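You operate a simulated robot arm through the tools that you are given. There is no shell and no other tool.

You are at the controls of a simulated robot arm. One attempt, no reset.

## Task
Add water to the open cream kettle from the clear jug, then boil it.
Fine: about seventy ml, with the kettle off its base; lid shut, jug back; wait till it clicks off. Set down upright: clear jug.

It is judged by the outcome, as a careful person would: the job done as asked, and still so three seconds after it is handed in. It fails if anything else is knocked over, pushed out of place, dropped, spilled or broken. Lids that push on must go on centred and level and be pressed home; caps that screw on are set level and turned clockwise until they are tight.

## Robot
A 7-joint arm with a three-finger gripper, fixed in place. Base frame: the origin is on the floor under the middle of its stand, x ahead of it, y to its left, z up; the work surface is at about z = 0.92. Units: m, rad, N and s.
With the tool pointing down near the work surface it reaches from about 0.14 to 0.88 m from the base axis. Its first joint turns from -2.897 to 2.897 rad. Payload 2.94 kg.
Tool frame: the origin (TCP) lies between the finger pads and is the grasp point; the fingertips stand 0.03 m ahead of it; z points along the fingers, y is the line along which they close. The gripper opens to 0.132 m; its body begins 0.107 m behind the TCP.
Orientation is told as [roll, pitch, yaw] about the base's x, y, z axes, in that order, counted from this pose: with the fingers straight down and closing along the base's y, the tool's x points along the base's -x, its y along +y and its z along -z.

## Interface
- The arm moves only by the tool apply_moves. Its argument "motion" is a list of rows, each a list of 7 numbers: the shift along the base's x, y, z in units of 300 mm (1.0 is 300 mm), then the turn, a rotation vector about the base's x, y, z in units of 60 degrees (1.0 is 60 degrees), then the finger opening in m, from 0 to 0.132. In form: [[dx, dy, dz, rx, ry, rz, claw], ...]. A call has 1 to 20 rows; each row is the pose to reach, as a shift and turn from the pose commanded when the call began. A call with a number of a shift or a turn outside -1 to 1 is refused whole. Rows are played at 5 a second. More than 0.05 m and 0.15 rad between two rows, or a gripper value outside its range, and nothing of the call is played. Where a pose cannot be reached the arm comes as near as it can. A force on the tool above 40 N (or 10 N above the force at the start of the call, whichever is more), or a blocked arm, ends the call early, and 0.2 s more pass. The fingers move at their own pace (about 0.0374 m/s each) and stop on an object; they squeeze with about 24 N. The grip force told is the motor's: it shows also when the fingers shut on nothing. Time passes only in rows, and 0.2 s behind the last, so rows that repeat a pose let the fingers close. It gives the time, the measured TCP pose, the force on the tool (base axes), the opening and the grip force at its end, in the units of the frame above (readings bear some noise), with the torque about the TCP (base axes, N m) and any sound that the robot's microphone picked up.
- Cameras (640 x 400 px; columns grow to the right, rows downward): "scene" is fixed at [0.3981, 0.4996, 1.6763]; the picture's right is [-0.10, 0.99, 0.00], its down [0.98, 0.10, -0.15] and it looks along [-0.15, -0.02, -0.99] (base axes); focal length 246 px, centre (320, 200). "wrist" rides on the gripper at [0.072, 0.003, -0.144] in the tool frame; the picture's right is [-0.04, 1.00, 0.00], its down [-0.88, -0.04, -0.48] and it looks along [-0.48, -0.02, 0.88] (tool axes); focal length 256 px, centre (320, 200).
- snapshot(camera): a new picture of that camera. No time passes.
- move_column(by): moves the trunk up (or, below 0, down) by that many m; the arm rides with it, the base frame stays. It gives what a move gives, with no picture.
- probe_pixels(camera, pixels): there is no depth. For up to 12 entries [column, row, z] of the newest picture of that camera ("zoom" is the newest enlarged one), the place [x, y] in the base frame at which the ray of that pixel passes the height z, good to about 0.002 m. No time passes.
- zoom(camera, box): a new picture of the part [left, top, right, bottom] of that camera's present view, enlarged. No time passes.
- job_done(): hands the job in; it is judged then, once.

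Leave the gripper open and the arm clear of the work at the hand-in unless told otherwise.

The tools are called as a command line: name --pt "numbers of a row" for each row, then --argument value for the rest, lists and objects as JSON in quotes. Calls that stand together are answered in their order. apply_moves: Moves the arm, as the interface text tells. Its arguments: {"type":"object","properties":{"motion":{"type":"array","items":{"type":"array","items":{"type":"number"}}}},"required":["motion"]} The other tools are called the same way: move_column (by) moves the trunk up or down; snapshot (camera) takes a picture; probe_pixels (camera, pixels) gives the place at which the rays of pixels pass given heights; zoom (camera, box) takes an enlarged picture of a part of a camera's view; job_done () hands the job in.

At the start:

```text
time_s: 0.0
position: [0.2552, 0.4068, 1.3889]
tool_rot: [0.0, 0.0, -0.001]
ft_force: [1.6, 0.9, -0.2]
torque: [-0.04, -0.03, -0.01]
opening: 0.1317
gripper_force: 0.1
trunk travel left (down, up): [-0.325, 0.215]
```

scene: 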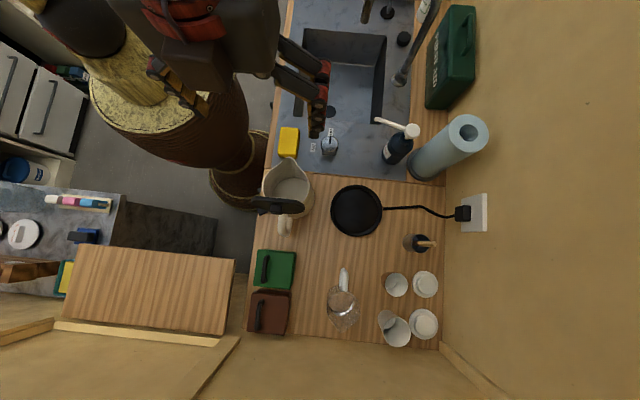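
wrist: 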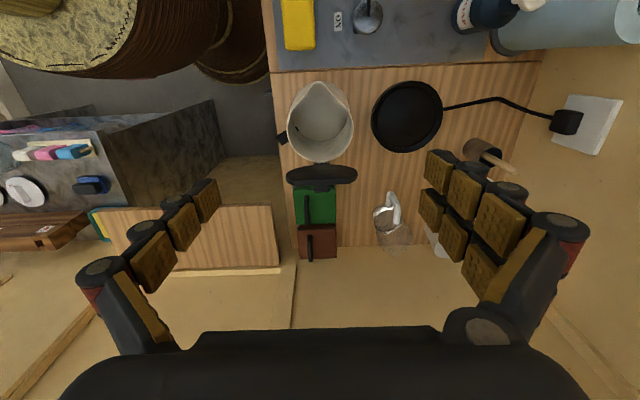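

I start by looking closer at the kettle (about pixel 288,190 in the scene), its base (356,210) and the clear jug (343,300).

zoom --camera "scene" --box '[240, 140, 400, 240]'

zoom --camera "scene" --box '[300, 240, 460, 340]'

zoom --camera "wrist" --box '[260, 70, 420, 170]'

zoom --camera "wrist" --box '[280, 160, 440, 260]'

```text
4.00 times, centred on (320, 190) of scene
```

zoom: 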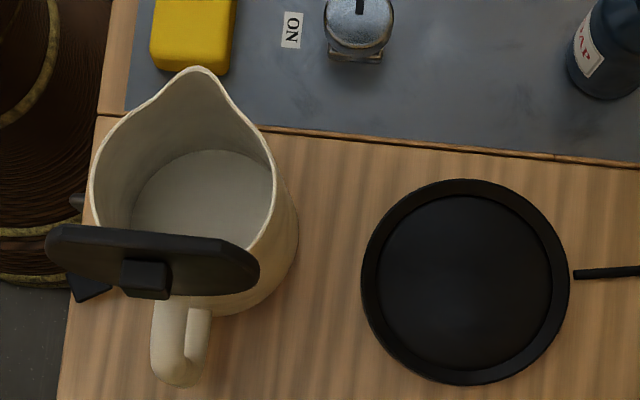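

```text
4.00 times, centred on (380, 290) of scene
```

zoom: 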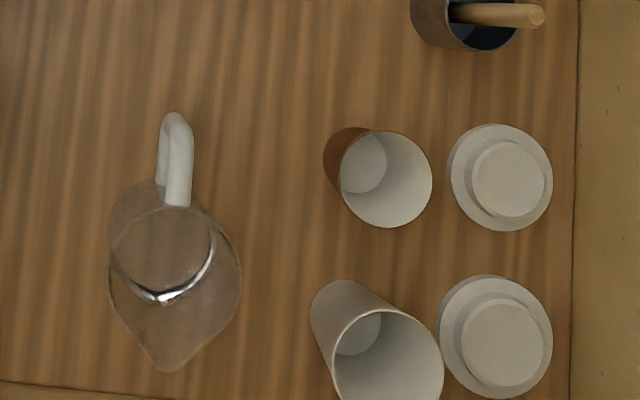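

```text
4.00 times, centred on (340, 120) of wrist
```

zoom: 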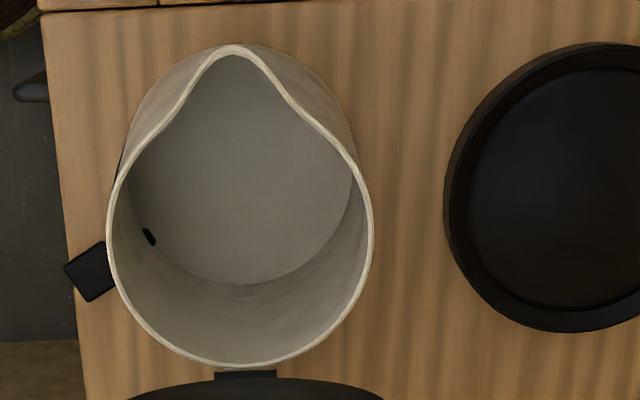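

```text
4.00 times, centred on (360, 210) of wrist
```

zoom: 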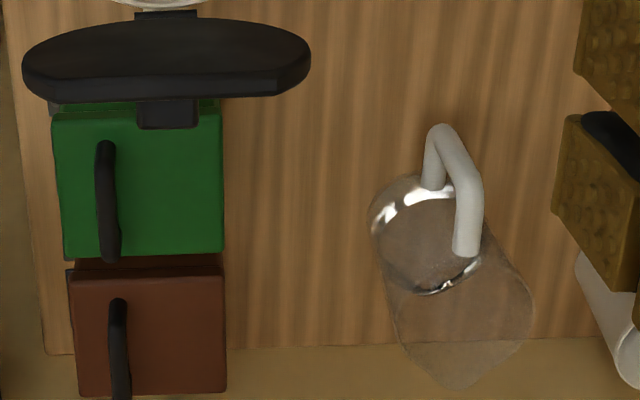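

The kettle's lid is hinged open and the spout faces -x. I probe matching points in both cameras to get the heights of the rim, lid, base and jug.

probe_pixels --camera "scene" --pixels '[[288.75, 157, 1.1], [288.75, 157, 1.06], [331, 209, 0.935], [382, 209, 0.935], [356, 185.5, 0.935], [357, 236, 0.935], [343, 268.5, 1.05], [343, 268.5, 1.0], [344, 291, 1.05], [341, 332, 1.05], [341, 332, 1.1], [329, 312, 0.92]]'

probe_pixels --camera "wrist" --pixels '[[318.75, 81.75, 1.1], [318.75, 81.75, 1.06], [287, 125, 1.1], [353, 125, 1.1], [320, 161, 1.1], [371, 117, 0.935], [443, 117, 0.935], [388, 195, 1.05], [400, 222, 1.05], [393, 256, 1.05], [393, 256, 1.1], [389, 192, 1.0]]'

zoom --camera "scene" --box '[240, 180, 320, 230]'

zoom --camera "scene" --box '[440, 180, 520, 230]'

```text
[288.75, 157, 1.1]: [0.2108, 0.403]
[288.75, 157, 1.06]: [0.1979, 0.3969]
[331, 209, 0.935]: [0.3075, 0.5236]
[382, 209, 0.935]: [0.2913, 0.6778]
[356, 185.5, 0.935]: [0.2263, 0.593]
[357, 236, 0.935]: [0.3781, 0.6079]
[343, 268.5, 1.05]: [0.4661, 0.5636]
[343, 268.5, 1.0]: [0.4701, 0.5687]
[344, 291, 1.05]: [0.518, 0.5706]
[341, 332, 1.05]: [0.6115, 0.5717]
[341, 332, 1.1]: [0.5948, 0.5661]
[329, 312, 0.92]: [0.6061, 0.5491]
```

```text
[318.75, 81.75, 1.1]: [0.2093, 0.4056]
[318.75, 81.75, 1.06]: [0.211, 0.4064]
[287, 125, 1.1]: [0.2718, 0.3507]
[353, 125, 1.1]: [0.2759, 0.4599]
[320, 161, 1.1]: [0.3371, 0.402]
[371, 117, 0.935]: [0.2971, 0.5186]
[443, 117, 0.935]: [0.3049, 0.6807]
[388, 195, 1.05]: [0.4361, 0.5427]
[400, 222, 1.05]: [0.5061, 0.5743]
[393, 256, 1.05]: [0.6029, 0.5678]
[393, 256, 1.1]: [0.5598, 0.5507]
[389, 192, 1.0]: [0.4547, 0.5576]
```

```text
8.00 times, centred on (280, 205) of scene
```

zoom: 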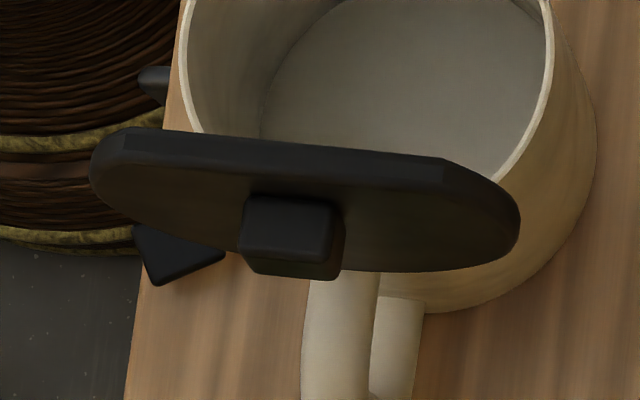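

```text
8.00 times, centred on (480, 205) of scene
```

zoom: 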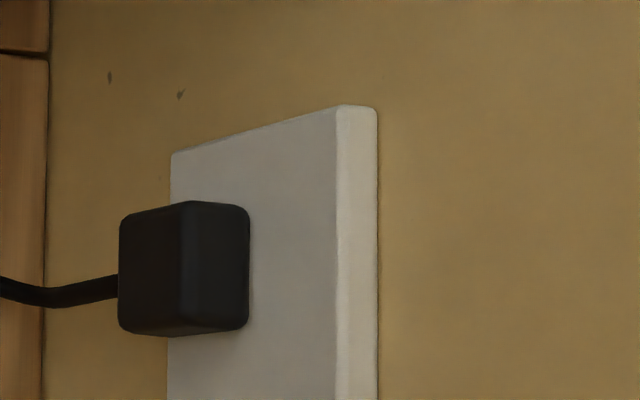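

From the two views: the kettle rim is at about z 1.10 centred near (0.275, 0.405), the base disc is near (0.30, 0.60), and the switch lever is at the kettle's foot near (0.338, 0.318, 0.95). I move the wrist sideways over the base and tilt it to see the jug from the side.

apply_moves --pt "0 0.16 0 0 0 0 0.13" --pt "0 0.32 0 0 -0.12 0 0.13" --pt "0.05 0.48 0 0 -0.24 0 0.13" --pt "0.05 0.62 0 0 -0.36 0 0.13" --pt "0.05 0.65 -0.15 0 -0.48 0 0.13" --pt "0.05 0.65 -0.3 0 -0.6 0 0.13" --pt "0.05 0.65 -0.45 0 -0.7 0 0.13" --pt "0.05 0.65 -0.6 0 -0.75 0 0.13" --pt "0.05 0.65 -0.75 0 -0.75 0 0.13" --pt "0.05 0.65 -0.85 0 -0.75 0 0.13"

snapshot --camera "wrist"

snapshot --camera "scene"

```text
refused: row 3 steps farther than a row can; nothing moved
```

```text
taken
```

wrist: 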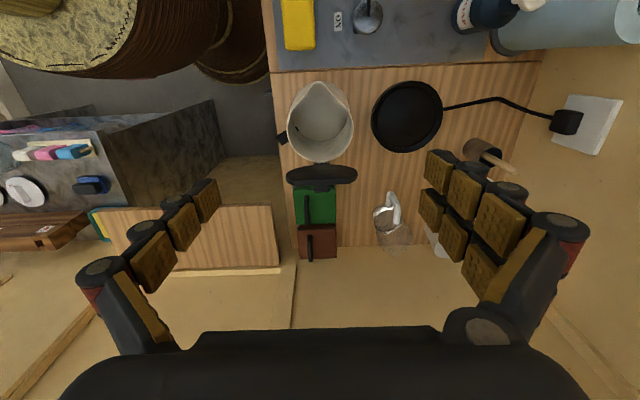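

```text
taken
```

scene: 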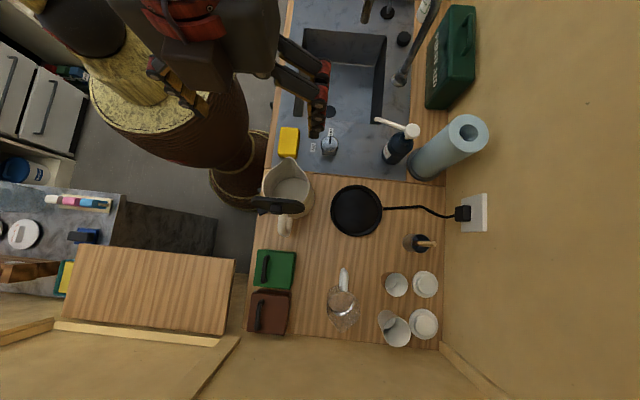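

The call was refused because row 3 was slightly too long a step (0.0503 m). I split the steps smaller and repeat.

apply_moves --pt "0 0.15 0 0 0 0 0.13" --pt "0.01 0.3 0 0 -0.12 0 0.13" --pt "0.03 0.45 0 0 -0.24 0 0.13" --pt "0.05 0.6 0 0 -0.36 0 0.13" --pt "0.05 0.65 -0.12 0 -0.48 0 0.13" --pt "0.05 0.65 -0.27 0 -0.6 0 0.13" --pt "0.05 0.65 -0.42 0 -0.7 0 0.13" --pt "0.05 0.65 -0.57 0 -0.75 0 0.13" --pt "0.05 0.65 -0.72 0 -0.75 0 0.13" --pt "0.05 0.65 -0.85 0 -0.75 0 0.13"

snapshot --camera "wrist"

snapshot --camera "scene"

```text
time_s: 2.2
position: [0.2726, 0.6026, 1.1388]
tool_rot: [0.011, -0.788, -0.012]
ft_force: [-0.1, 1.7, -0.1]
torque: [-0.01, -0.02, -0.03]
opening: 0.1298
gripper_force: 0.1
trunk travel left (down, up): [-0.325, 0.215]
```

```text
taken
```

wrist: 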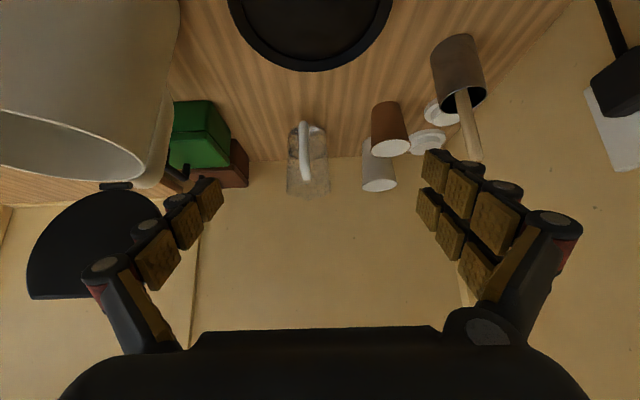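

```text
taken
```

scene: 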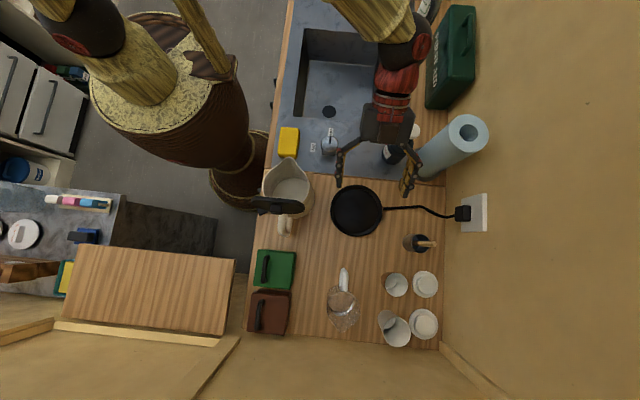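

The wrist picture is now upside down (world-up is picture-down). I zoom in on the jug (305,165) and the kettle at the left.

zoom --camera "wrist" --box '[270, 110, 350, 210]'

zoom --camera "wrist" --box '[0, 0, 240, 150]'

zoom --camera "scene" --box '[310, 255, 374, 335]'

```text
4.00 times, centred on (310, 160) of wrist
```

zoom: 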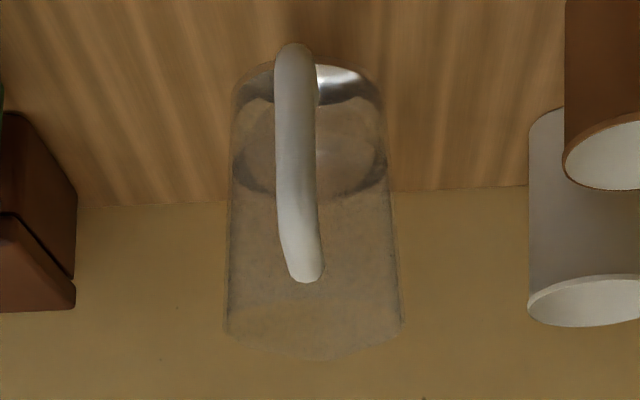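

```text
2.67 times, centred on (120, 75) of wrist
```

zoom: 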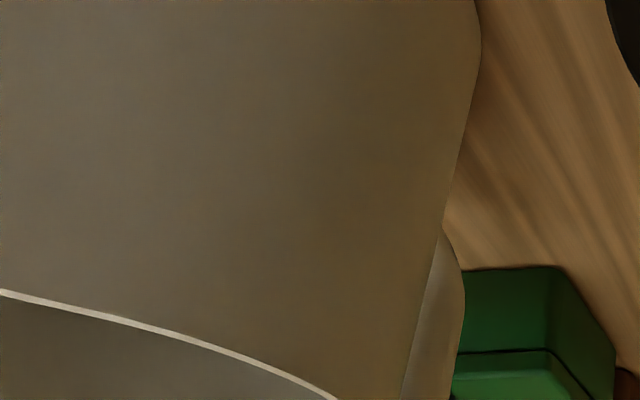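

```text
5.00 times, centred on (342, 295) of scene
```

zoom: 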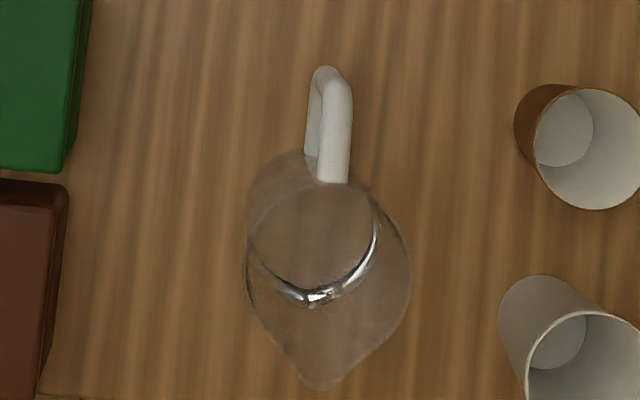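

I go closer and level with the jug to see the water line, fingers partly closed to stay clear of the kettle.

apply_moves --pt "0.07 -0.01 -0.06 0 -0.06 0 0.06" --pt "0.14 -0.02 -0.12 0 -0.12 0 0.06" --pt "0.21 -0.03 -0.18 0 -0.17 0 0.06" --pt "0.28 -0.04 -0.25 0 -0.22 0 0.06" --pt "0.33 -0.05 -0.32 0 -0.267 0 0.06" --pt "0.33 -0.05 -0.34 0 -0.267 0 0.06"

snapshot --camera "wrist"

zoom --camera "wrist" --box '[230, 100, 390, 240]'

```text
time_s: 3.6
position: [0.3657, 0.5857, 1.0329]
tool_rot: [-0.002, -1.066, 0.001]
ft_force: [-0.4, 0.1, -0.4]
torque: [-0.01, -0.03, -0.03]
opening: 0.0599
gripper_force: 0.1
trunk travel left (down, up): [-0.325, 0.215]
```

```text
taken
```

wrist: 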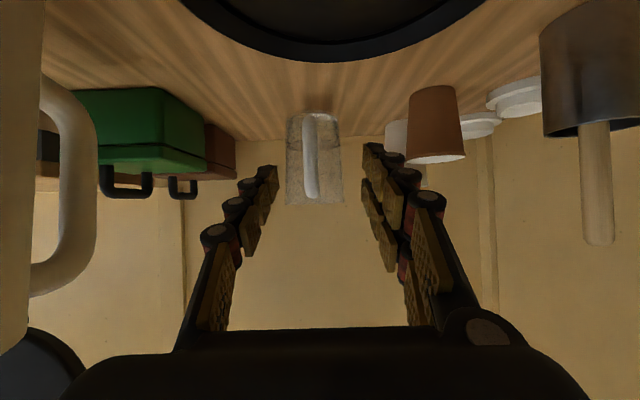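

```text
2.86 times, centred on (310, 170) of wrist
```

zoom: 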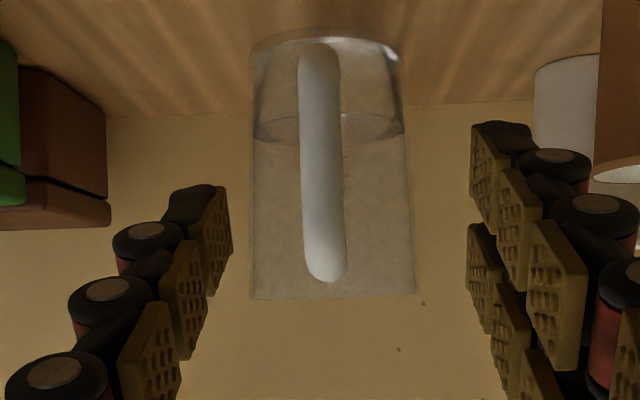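

I can read: jug rim at z ≈ 1.045 centred near (0.56, 0.571), spout tip (0.616, 0.573), handle bar near x ≈ 0.482, y ≈ 0.571 from z 0.95 to 1.04, and water line near z ≈ 0.963. That is about 165 ml. Next I bring the fingers around the handle bar, opening 0.06, without closing yet.

apply_moves --pt "0.03 -0.03 -0.05 0 0 0 0.06" --pt "0.08 -0.053 -0.1 0 0 0 0.06" --pt "0.16 -0.053 -0.107 0 0 0 0.06" --pt "0.22 -0.053 -0.107 0 0 0 0.06" --pt "0.27 -0.053 -0.107 0 0 0 0.06" --pt "0.27 -0.053 -0.107 0 0 0 0.06"

snapshot --camera "wrist"

zoom --camera "wrist" --box '[220, 80, 420, 205]'

zoom --camera "scene" --box '[290, 230, 410, 340]'

```text
time_s: 5.0
position: [0.4489, 0.5713, 1.0007]
tool_rot: [-0.001, -1.066, -0.001]
ft_force: [-0.5, -0.7, -0.6]
torque: [-0.01, -0.04, -0.04]
opening: 0.06
gripper_force: 0.0
trunk travel left (down, up): [-0.325, 0.215]
```

```text
taken
```

wrist: 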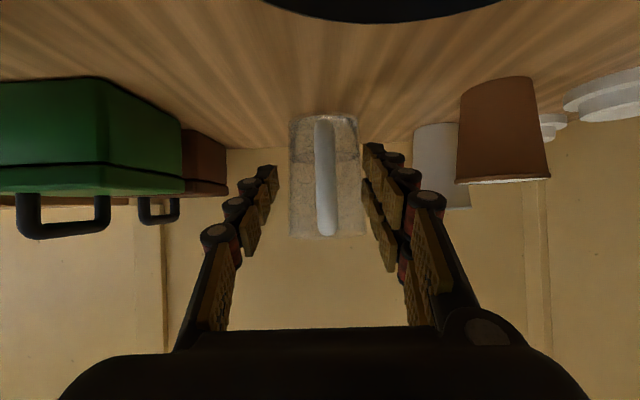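

```text
3.20 times, centred on (320, 142) of wrist
```

zoom: 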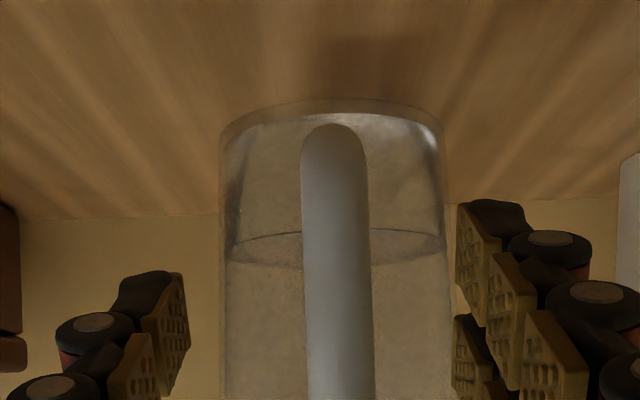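

```text
3.64 times, centred on (350, 285) of scene
```

zoom: 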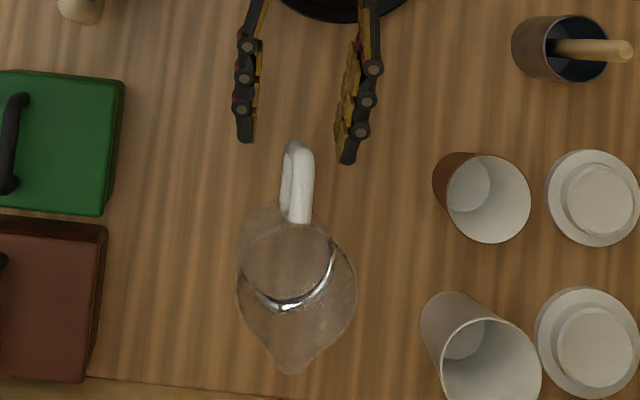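

The fingers straddle the handle evenly. I move 25 mm forward so the bar sits between the pads, then close.

apply_moves --pt "0.04 0 0 0 0 0 0.06" --pt "0.083 0 0 0 0 0 0.06" --pt "0.083 0 0 0 0 0 0.06"

zoom --camera "wrist" --box '[220, 100, 420, 225]'

zoom --camera "scene" --box '[310, 250, 374, 290]'

```text
time_s: 5.8
position: [0.4738, 0.5705, 0.9998]
tool_rot: [-0.002, -1.065, 0.002]
ft_force: [-0.1, -0.1, 1.6]
torque: [0.01, 0.01, 0.02]
opening: 0.0599
gripper_force: 0.1
trunk travel left (down, up): [-0.325, 0.215]
```

```text
3.20 times, centred on (320, 162) of wrist
```

zoom: 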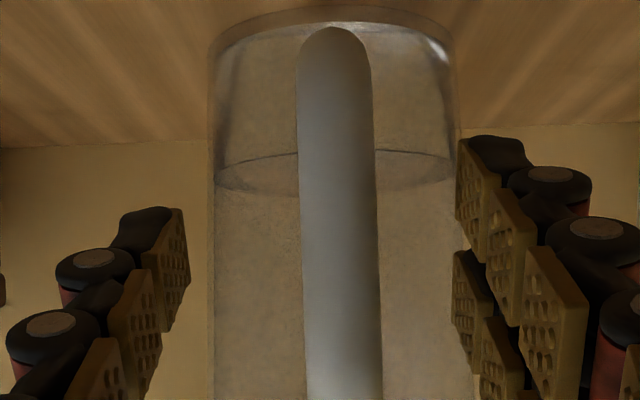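

```text
10.00 times, centred on (342, 270) of scene
```

zoom: 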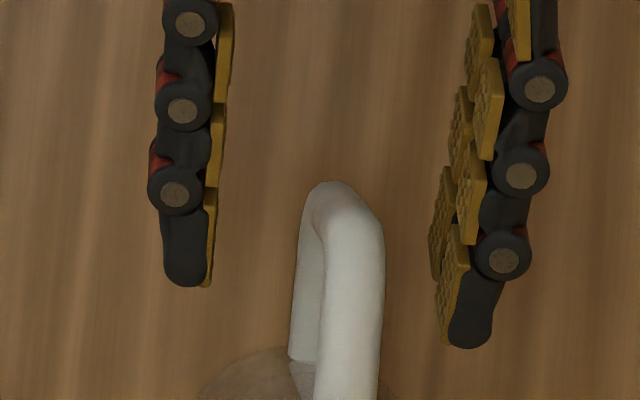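

The handle is within about 2 mm of the middle. I shift 1.5 mm in +y and close the fingers on it.

apply_moves --pt "0 0.005 0 0 0 0 0.045" --pt "0 0.005 0 0 0 0 0.03" --pt "0 0.005 0 0 0 0 0.015" --pt "0 0.005 0 0 0 0 0.0" --pt "0 0.005 0 0 0 0 0.0" --pt "0 0.005 0 0 0 0 0.0"

snapshot --camera "wrist"

zoom --camera "scene" --box '[290, 240, 386, 300]'

```text
time_s: 7.2
position: [0.4741, 0.5719, 1.0012]
tool_rot: [0.0, -1.065, 0.0]
ft_force: [1.2, 1.3, 0.9]
torque: [0.16, -0.12, 0.03]
opening: 0.0148
gripper_force: 24.0
trunk travel left (down, up): [-0.325, 0.215]
```

```text
taken
```

wrist: 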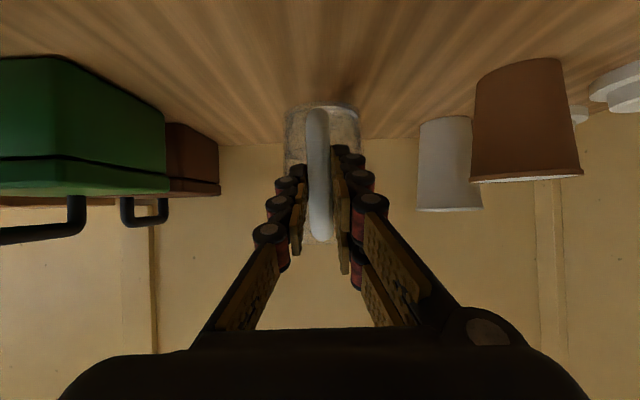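

```text
6.67 times, centred on (338, 270) of scene
```

zoom: 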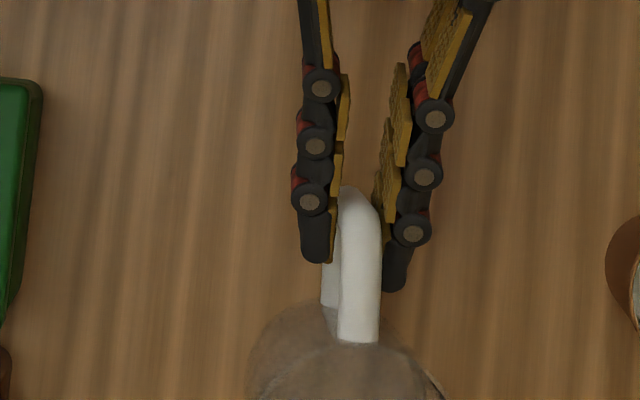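

Gripped firmly (opening 0.0148, 24 N). I lift 40 mm slowly and read the load.

apply_moves --pt "0 0 0.02 0 0 0 0" --pt "0 0 0.05 0 0 0 0" --pt "0 0 0.09 0 0 0 0" --pt "0 0 0.13 0 0 0 0" --pt "0 0 0.13 0 0 0 0" --pt "0 0 0.13 0 0 0 0"

snapshot --camera "wrist"

zoom --camera "wrist" --box '[260, 80, 380, 260]'

zoom --camera "scene" --box '[280, 240, 408, 340]'

```text
time_s: 8.6
position: [0.4755, 0.5718, 1.0385]
tool_rot: [-0.002, -1.063, 0.0]
ft_force: [0.1, 0.1, -1.7]
torque: [-0.02, 0.19, -0.04]
opening: 0.0149
gripper_force: 23.5
trunk travel left (down, up): [-0.325, 0.215]
```

```text
taken
```

wrist: 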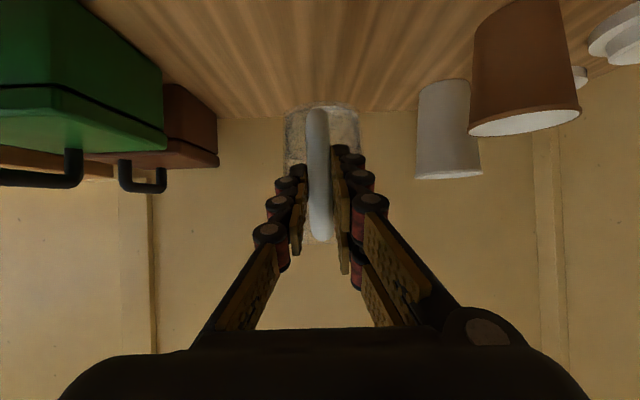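

```text
2.22 times, centred on (320, 170) of wrist
```

zoom: 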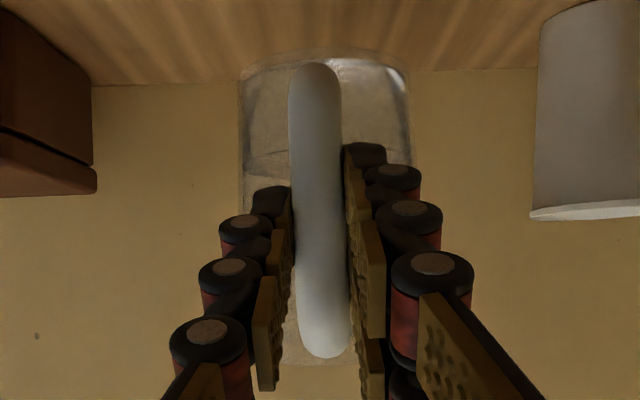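

```text
4.00 times, centred on (344, 290) of scene
```

zoom: 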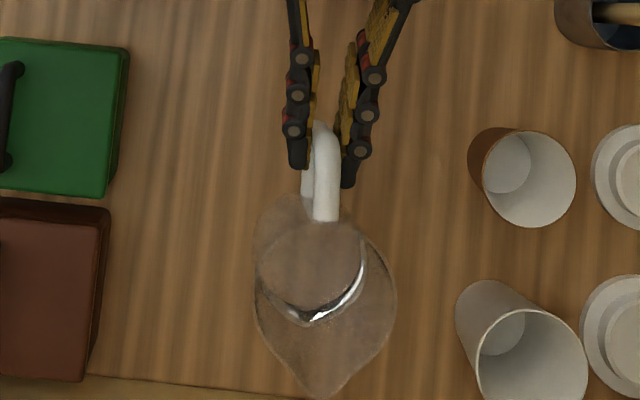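

The jug lifts without slipping; torque about y is 0.19 Nm, so it's a light load. I raise it and bring it back over the base area, still upright.

apply_moves --pt "0 0 0.06 0 0 0 0" --pt "0 0 0.15 0 0 0 0" --pt "0 0 0.25 0 0 0 0" --pt "0 0 0.35 0 0 0 0" --pt "-0.04 0 0.45 0 0 0 0" --pt "-0.09 0 0.55 0 0 0 0" --pt "-0.14 0 0.65 0 0 0 0" --pt "-0.19 0 0.75 0 0 0 0" --pt "-0.24 0 0.84 0 0 0 0" --pt "-0.29 0 0.92 0 0 0 0" --pt "-0.33 0 0.97 0 0 0 0" --pt "-0.35 0 1.0 0 0 0 0" --pt "-0.35 0 1.0 0 0 0 0" --pt "-0.35 0 1.0 0 0 0 0"

snapshot --camera "wrist"

snapshot --camera "scene"

```text
time_s: 11.6
position: [0.3676, 0.5715, 1.3394]
tool_rot: [-0.002, -1.065, 0.001]
ft_force: [0.4, 1.2, -2.2]
torque: [0.01, 0.21, 0.0]
opening: 0.0149
gripper_force: 24.1
trunk travel left (down, up): [-0.325, 0.215]
```

```text
taken
```

wrist: 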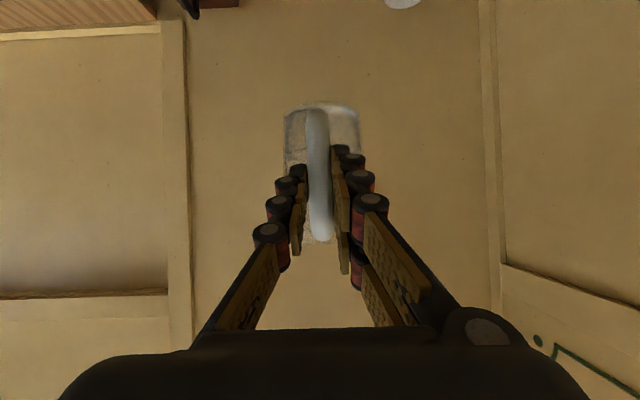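

```text
taken
```

scene: 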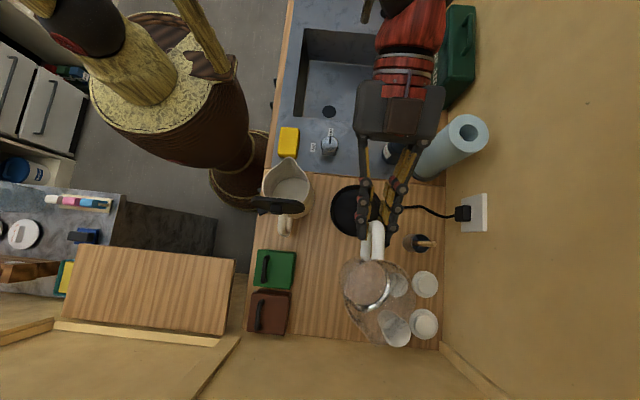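

Jug is upright at z ≈ 1.34. I take a few still readings here as a weight baseline before pouring.

apply_moves --pt "0 0 0 0 0 0 0"

apply_moves --pt "0 0 0 0 0 0 0"

apply_moves --pt "0 0 0 0 0 0 0"

apply_moves --pt "0 0 0 0 0 0 0"

apply_moves --pt "0 0 0 0 0 0 0"

zoom --camera "scene" --box '[320, 220, 432, 350]'

```text
time_s: 12.0
position: [0.368, 0.573, 1.3393]
tool_rot: [-0.003, -1.064, 0.003]
ft_force: [-0.1, 0.0, -1.3]
torque: [-0.02, 0.21, 0.02]
opening: 0.0149
gripper_force: 24.2
trunk travel left (down, up): [-0.325, 0.215]
```

```text
time_s: 12.4
position: [0.3683, 0.5723, 1.3388]
tool_rot: [-0.004, -1.062, 0.001]
ft_force: [0.4, -0.2, -1.6]
torque: [-0.01, 0.19, -0.05]
opening: 0.0148
gripper_force: 23.7
trunk travel left (down, up): [-0.325, 0.215]
```

```text
time_s: 12.8
position: [0.3672, 0.5724, 1.3394]
tool_rot: [-0.001, -1.064, 0.002]
ft_force: [0.3, -0.1, -1.4]
torque: [-0.04, 0.24, 0.02]
opening: 0.0146
gripper_force: 24.2
trunk travel left (down, up): [-0.325, 0.215]
```

```text
time_s: 13.2
position: [0.3675, 0.5721, 1.3398]
tool_rot: [-0.002, -1.064, 0.001]
ft_force: [0.8, -0.2, -2.5]
torque: [-0.01, 0.19, 0.01]
opening: 0.015
gripper_force: 24.2
trunk travel left (down, up): [-0.325, 0.215]
```

```text
time_s: 13.6
position: [0.3679, 0.572, 1.3393]
tool_rot: [-0.001, -1.065, 0.001]
ft_force: [-0.9, -0.3, -1.8]
torque: [-0.02, 0.21, 0.02]
opening: 0.0149
gripper_force: 23.7
trunk travel left (down, up): [-0.325, 0.215]
```

```text
3.08 times, centred on (376, 285) of scene
```

zoom: 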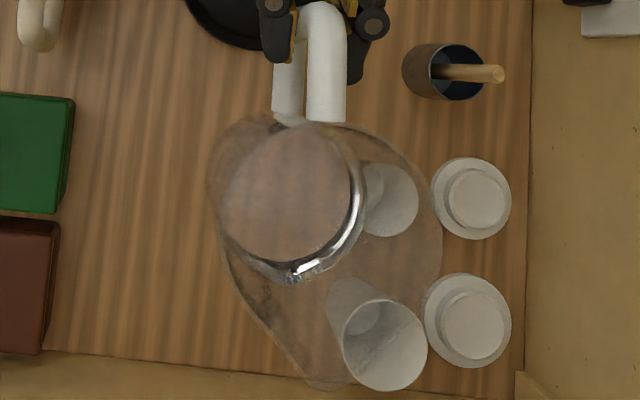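

Baseline: torque about y ≈ 0.21 Nm, fz ≈ -1.8 N. I now tilt the jug 40° (still well short of pouring for this fill), raise a little, and carry it across to the kettle's spout side with the lid top (≈1.22) cleared.

apply_moves --pt "-0.03 0 0.03 0 0.06 0 0" --pt "-0.06 0 0.06 0 0.13 0 0" --pt "-0.1 0 0.1 0 0.2 0 0" --pt "-0.14 0 0.14 0 0.28 0 0" --pt "-0.18 0 0.18 0 0.36 0 0" --pt "-0.22 0 0.2 0 0.44 0 0" --pt "-0.26 0 0.2 0 0.52 0 0" --pt "-0.3 0 0.2 0 0.6 0 0" --pt "-0.34 0 0.2 0 0.667 0 0" --pt "-0.4 -0.07 0.2 0 0.667 0 0" --pt "-0.47 -0.15 0.2 0 0.667 0 0" --pt "-0.54 -0.23 0.2 0 0.667 0 0" --pt "-0.61 -0.31 0.2 0 0.667 0 0" --pt "-0.68 -0.39 0.2 0 0.667 0 0" --pt "-0.75 -0.46 0.2 0 0.667 0 0" --pt "-0.81 -0.52 0.2 0 0.667 0 0" --pt "-0.834 -0.555 0.2 0 0.667 0 0" --pt "-0.834 -0.5613 0.2 0 0.667 0 0" --pt "-0.834 -0.5613 0.2 0 0.667 0 0"

snapshot --camera "wrist"

snapshot --camera "scene"

```text
time_s: 17.8
position: [0.1413, 0.4004, 1.3819]
tool_rot: [-0.042, -0.368, -0.042]
ft_force: [-0.1, -0.1, -2.6]
torque: [-0.01, 0.11, 0.01]
opening: 0.0148
gripper_force: 24.3
trunk travel left (down, up): [-0.325, 0.215]
stopped in row 19: the arm was blocked; the commanded pose is now the measured one
```

```text
taken
```

wrist: 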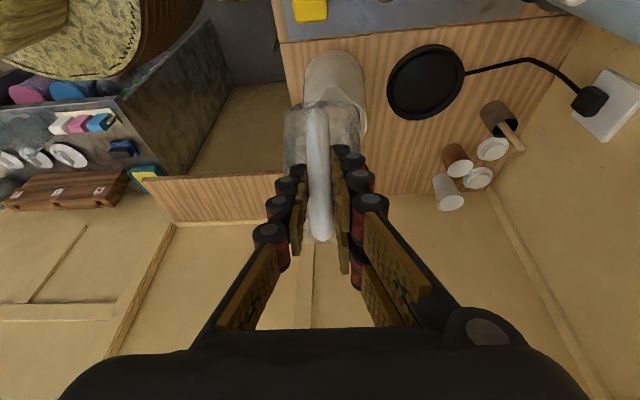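

```text
taken
```

scene: 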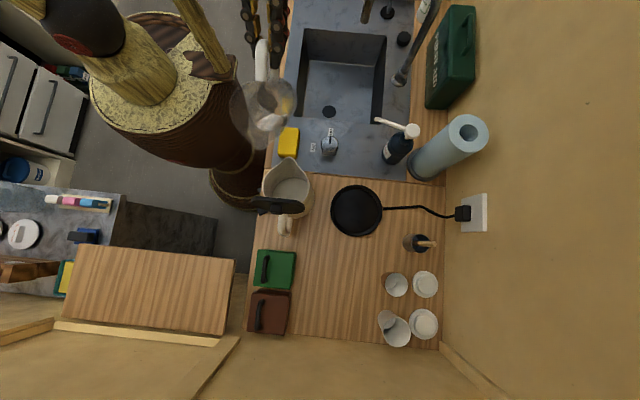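

The arm reached a limit close in at this height, stopping at (0.141, 0.400, 1.382); the jug is still held steady at about 40°. The pour pose is lower and a bit further out, so I go there: correct the small roll/yaw, lower to z 1.27 and tilt to 50°.

apply_moves --pt "0.03 0.005 -0.03 0.01 0.02 0.01 0" --pt "0.05 0.01 -0.08 0.02 0.05 0.02 0" --pt "0.05 0.012 -0.14 0.03 0.08 0.03 0" --pt "0.05 0.012 -0.2 0.04 0.11 0.04 0" --pt "0.05 0.012 -0.26 0.04 0.14 0.04 0" --pt "0.05 0.012 -0.32 0.04 0.168 0.04 0" --pt "0.05 0.012 -0.37 0.04 0.168 0.04 0" --pt "0.05 0.012 -0.37 0.04 0.168 0.04 0" --pt "0.05 0.012 -0.37 0.04 0.168 0.04 0"

snapshot --camera "wrist"

zoom --camera "scene" --box '[220, 100, 348, 230]'

```text
time_s: 19.8
position: [0.1542, 0.4036, 1.2716]
tool_rot: [-0.004, -0.19, -0.005]
ft_force: [0.3, 0.5, -1.9]
torque: [0.01, 0.06, 0.0]
opening: 0.0151
gripper_force: 23.9
trunk travel left (down, up): [-0.325, 0.215]
```

```text
taken
```

wrist: 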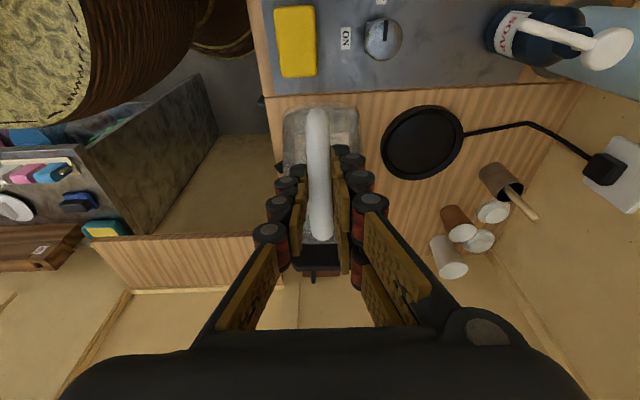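

```text
3.08 times, centred on (284, 165) of scene
```

zoom: 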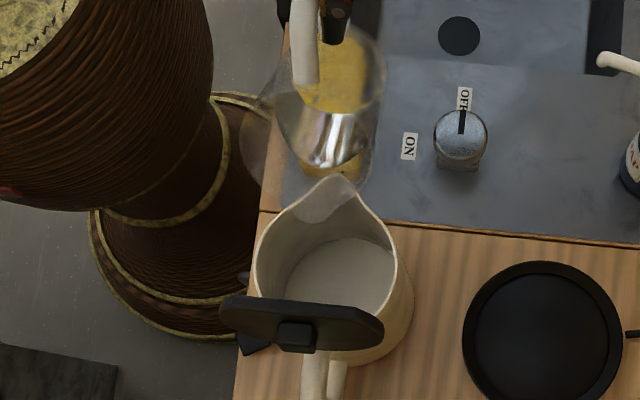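

The jug's spout tip shows at scene pixel ≈ (285.6, 171.5), over the kettle opening. I check its place by probing.

probe_pixels --camera "zoom" --pixels '[[325, 221, 1.19], [325, 221, 1.18], [340, 178, 1.1], [253, 260, 1.1], [398, 255, 1.1], [222, 305, 1.2], [384, 330, 1.2], [300, 350, 1.16]]'

zoom --camera "scene" --box '[260, 130, 324, 170]'

zoom --camera "wrist" --box '[250, 70, 410, 270]'

```text
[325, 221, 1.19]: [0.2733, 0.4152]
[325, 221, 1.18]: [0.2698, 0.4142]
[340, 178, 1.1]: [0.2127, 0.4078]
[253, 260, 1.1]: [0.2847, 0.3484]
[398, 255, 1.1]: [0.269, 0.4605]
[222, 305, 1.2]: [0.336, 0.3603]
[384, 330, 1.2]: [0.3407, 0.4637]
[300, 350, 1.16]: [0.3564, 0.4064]
```

```text
10.00 times, centred on (292, 150) of scene
```

zoom: 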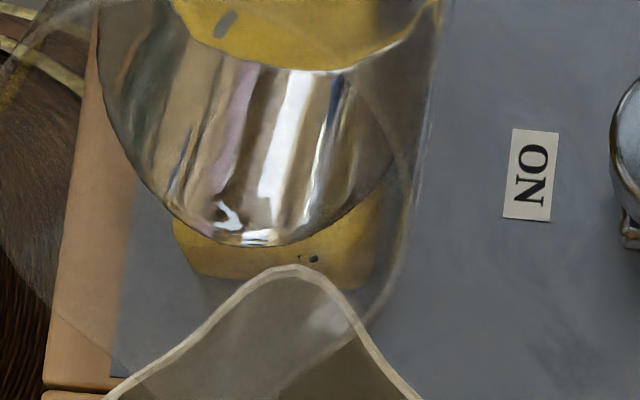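

```text
2.00 times, centred on (330, 170) of wrist
```

zoom: 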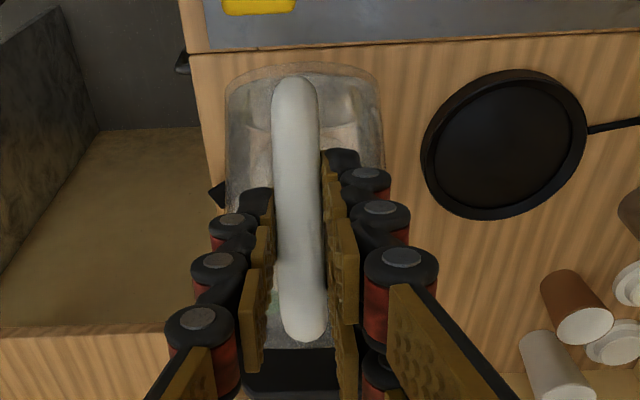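

The spout tip is at about (0.271, 0.415, 1.185), inside the opening but 8 mm off the kettle's middle line. I shift 8 mm in -y and tilt on to 56°, which should be just before water flows.

apply_moves --pt "0 -0.013 0 0 0.03 0 0" --pt "0 -0.027 0 0 0.06 0 0" --pt "0 -0.027 0 0 0.1 0 0" --pt "0 -0.027 0 0 0.1 0 0" --pt "0 -0.027 0 0 0.1 0 0"

zoom --camera "scene" --box '[244, 120, 324, 220]'

zoom --camera "wrist" --box '[250, 70, 410, 270]'

```text
time_s: 21.0
position: [0.1526, 0.3971, 1.2705]
tool_rot: [-0.004, -0.086, -0.004]
ft_force: [-0.4, 1.1, -3.3]
torque: [0.02, 0.03, 0.01]
opening: 0.0146
gripper_force: 24.8
trunk travel left (down, up): [-0.325, 0.215]
```

```text
4.00 times, centred on (284, 170) of scene
```

zoom: 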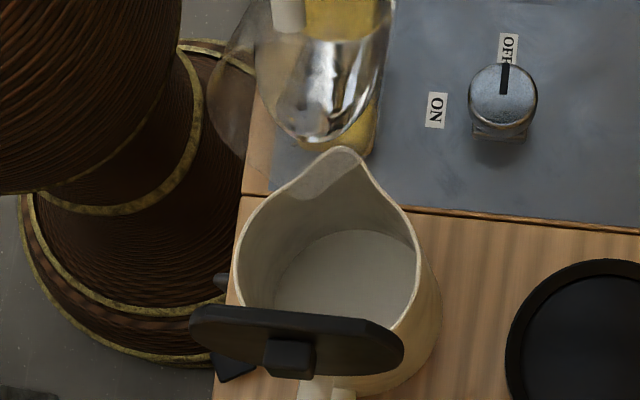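

```text
2.00 times, centred on (330, 170) of wrist
```

zoom: 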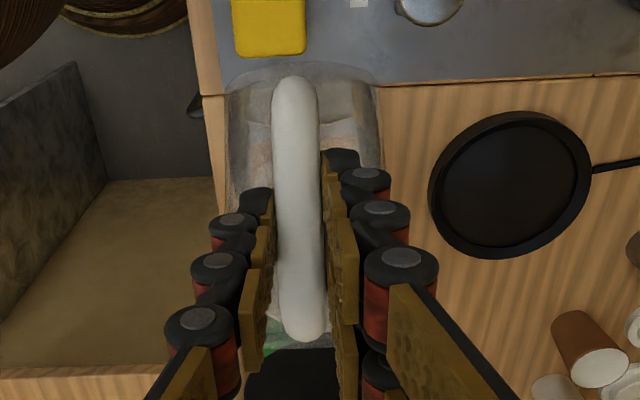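

No flow yet: the water's bright front edge (zoom ≈ (320,148)) is still short of the lip. I tilt on in small steps to 60°.

apply_moves --pt "0 0 0 0 0.03 0 0" --pt "0 0 0 0 0.067 0 0" --pt "0 0 0 0 0.067 0 0" --pt "0 0 0 0 0.067 0 0"

zoom --camera "scene" --box '[244, 120, 324, 220]'

zoom --camera "scene" --box '[260, 135, 308, 165]'

```text
time_s: 22.0
position: [0.1527, 0.3967, 1.2712]
tool_rot: [-0.004, -0.015, -0.005]
ft_force: [-0.7, 0.5, -2.7]
torque: [0.02, 0.06, 0.0]
opening: 0.0149
gripper_force: 24.1
trunk travel left (down, up): [-0.325, 0.215]
```

```text
4.00 times, centred on (284, 170) of scene
```

zoom: 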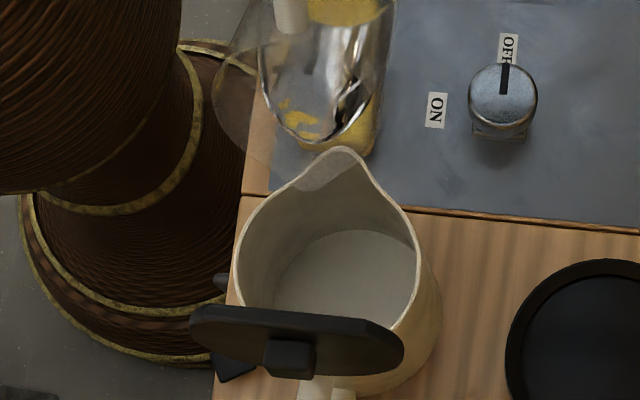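

```text
13.33 times, centred on (284, 150) of scene
```

zoom: 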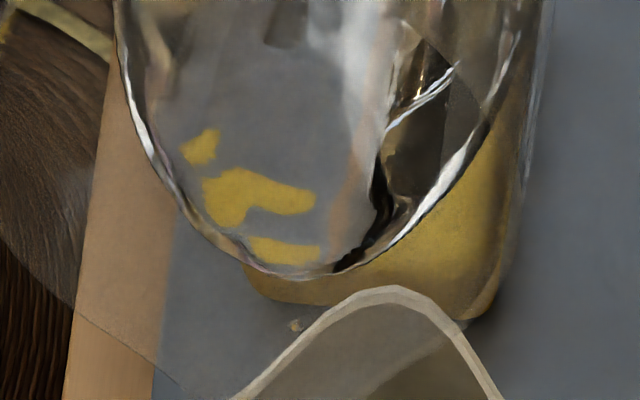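

Still no flow at 60°; the water front is about 12 scene pixels short of the lip. I continue to 64°.

apply_moves --pt "0 0 0 0 0.033 0 0" --pt "0 0 0 0 0.067 0 0" --pt "0 0 0 0 0.067 0 0" --pt "0 0 0 0 0.067 0 0"

zoom --camera "scene" --box '[244, 120, 324, 220]'

zoom --camera "scene" --box '[260, 140, 308, 170]'

```text
time_s: 23.0
position: [0.1547, 0.3971, 1.2711]
tool_rot: [-0.006, 0.055, -0.005]
ft_force: [0.2, 0.1, -2.7]
torque: [0.0, 0.06, 0.01]
opening: 0.015
gripper_force: 23.6
trunk travel left (down, up): [-0.325, 0.215]
```

```text
4.00 times, centred on (284, 170) of scene
```

zoom: 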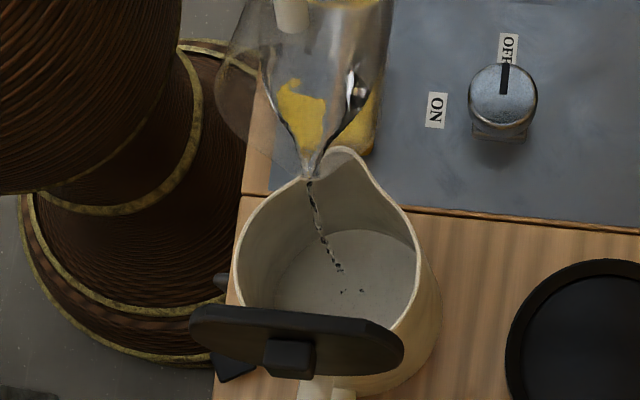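

```text
13.33 times, centred on (284, 155) of scene
```

zoom: 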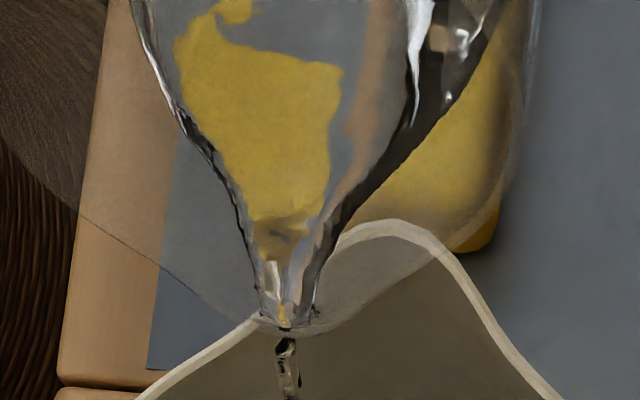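

Water is flowing as a thin stream from the lip (zoom (308,180)) into the kettle. I hold here 0.6 s and watch.

apply_moves --pt "0 0 0 0 0 0 0" --pt "0 0 0 0 0 0 0"

zoom --camera "scene" --box '[244, 120, 324, 220]'

snapshot --camera "wrist"

```text
time_s: 23.6
position: [0.1521, 0.3957, 1.2721]
tool_rot: [-0.006, 0.056, -0.005]
ft_force: [-0.5, -0.2, -2.8]
torque: [-0.04, 0.05, 0.0]
opening: 0.0147
gripper_force: 24.0
trunk travel left (down, up): [-0.325, 0.215]
```

```text
4.00 times, centred on (284, 170) of scene
```

zoom: 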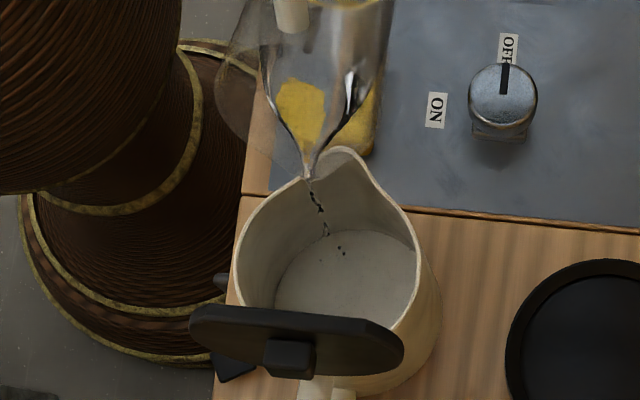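

```text
taken
```

wrist: 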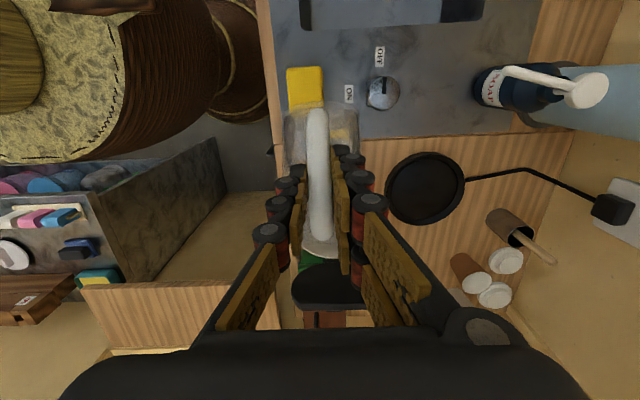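

The stream is thinning as the level settles at this angle, all of it landing inside. I hold about 1.2 s more.

apply_moves --pt "0 0 0 0 0 0 0" --pt "0 0 0 0 0 0 0" --pt "0 0 0 0 0 0 0" --pt "0 0 0 0 0 0 0" --pt "0 0 0 0 0 0 0"

zoom --camera "scene" --box '[244, 120, 324, 220]'

```text
time_s: 24.8
position: [0.1539, 0.3962, 1.2705]
tool_rot: [-0.005, 0.055, -0.005]
ft_force: [0.5, 0.6, -2.6]
torque: [-0.01, 0.04, 0.0]
opening: 0.015
gripper_force: 23.4
trunk travel left (down, up): [-0.325, 0.215]
```

```text
4.00 times, centred on (284, 170) of scene
```

zoom: 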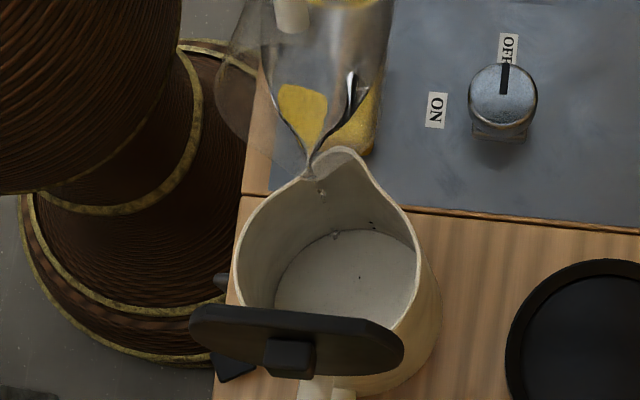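

Flow has nearly stopped at 64°. By the jug's shape each further degree gives about 10 ml, so I go 2° more (safe side) and let it settle before measuring.

apply_moves --pt "0 0 0 0 0.017 0 0" --pt "0 0 0 0 0.033 0 0" --pt "0 0 0 0 0.033 0 0" --pt "0 0 0 0 0.033 0 0"

zoom --camera "scene" --box '[244, 120, 324, 220]'

apply_moves --pt "0 0 0 0 0 0 0" --pt "0 0 0 0 0 0 0" --pt "0 0 0 0 0 0 0" --pt "0 0 0 0 0 0 0" --pt "0 0 0 0 0 0 0" --pt "0 0 0 0 0 0 0"

zoom --camera "scene" --box '[244, 120, 324, 220]'

```text
time_s: 25.8
position: [0.1534, 0.3976, 1.2695]
tool_rot: [-0.006, 0.092, -0.006]
ft_force: [-0.2, -0.1, -1.7]
torque: [-0.01, 0.05, -0.01]
opening: 0.015
gripper_force: 24.1
trunk travel left (down, up): [-0.325, 0.215]
```

```text
4.00 times, centred on (284, 170) of scene
```

zoom: 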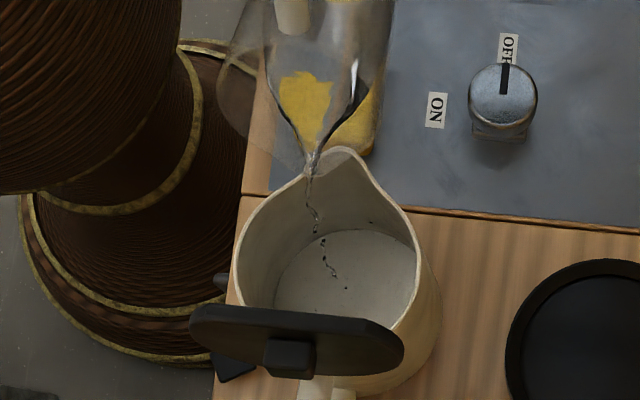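

```text
time_s: 27.2
position: [0.1537, 0.3967, 1.2698]
tool_rot: [-0.005, 0.091, -0.004]
ft_force: [0.3, -0.3, -1.5]
torque: [0.01, 0.04, 0.0]
opening: 0.0148
gripper_force: 24.1
trunk travel left (down, up): [-0.325, 0.215]
```

```text
4.00 times, centred on (284, 170) of scene
```

zoom: 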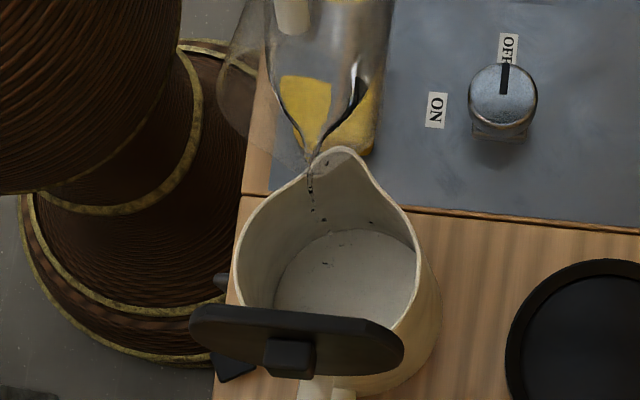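

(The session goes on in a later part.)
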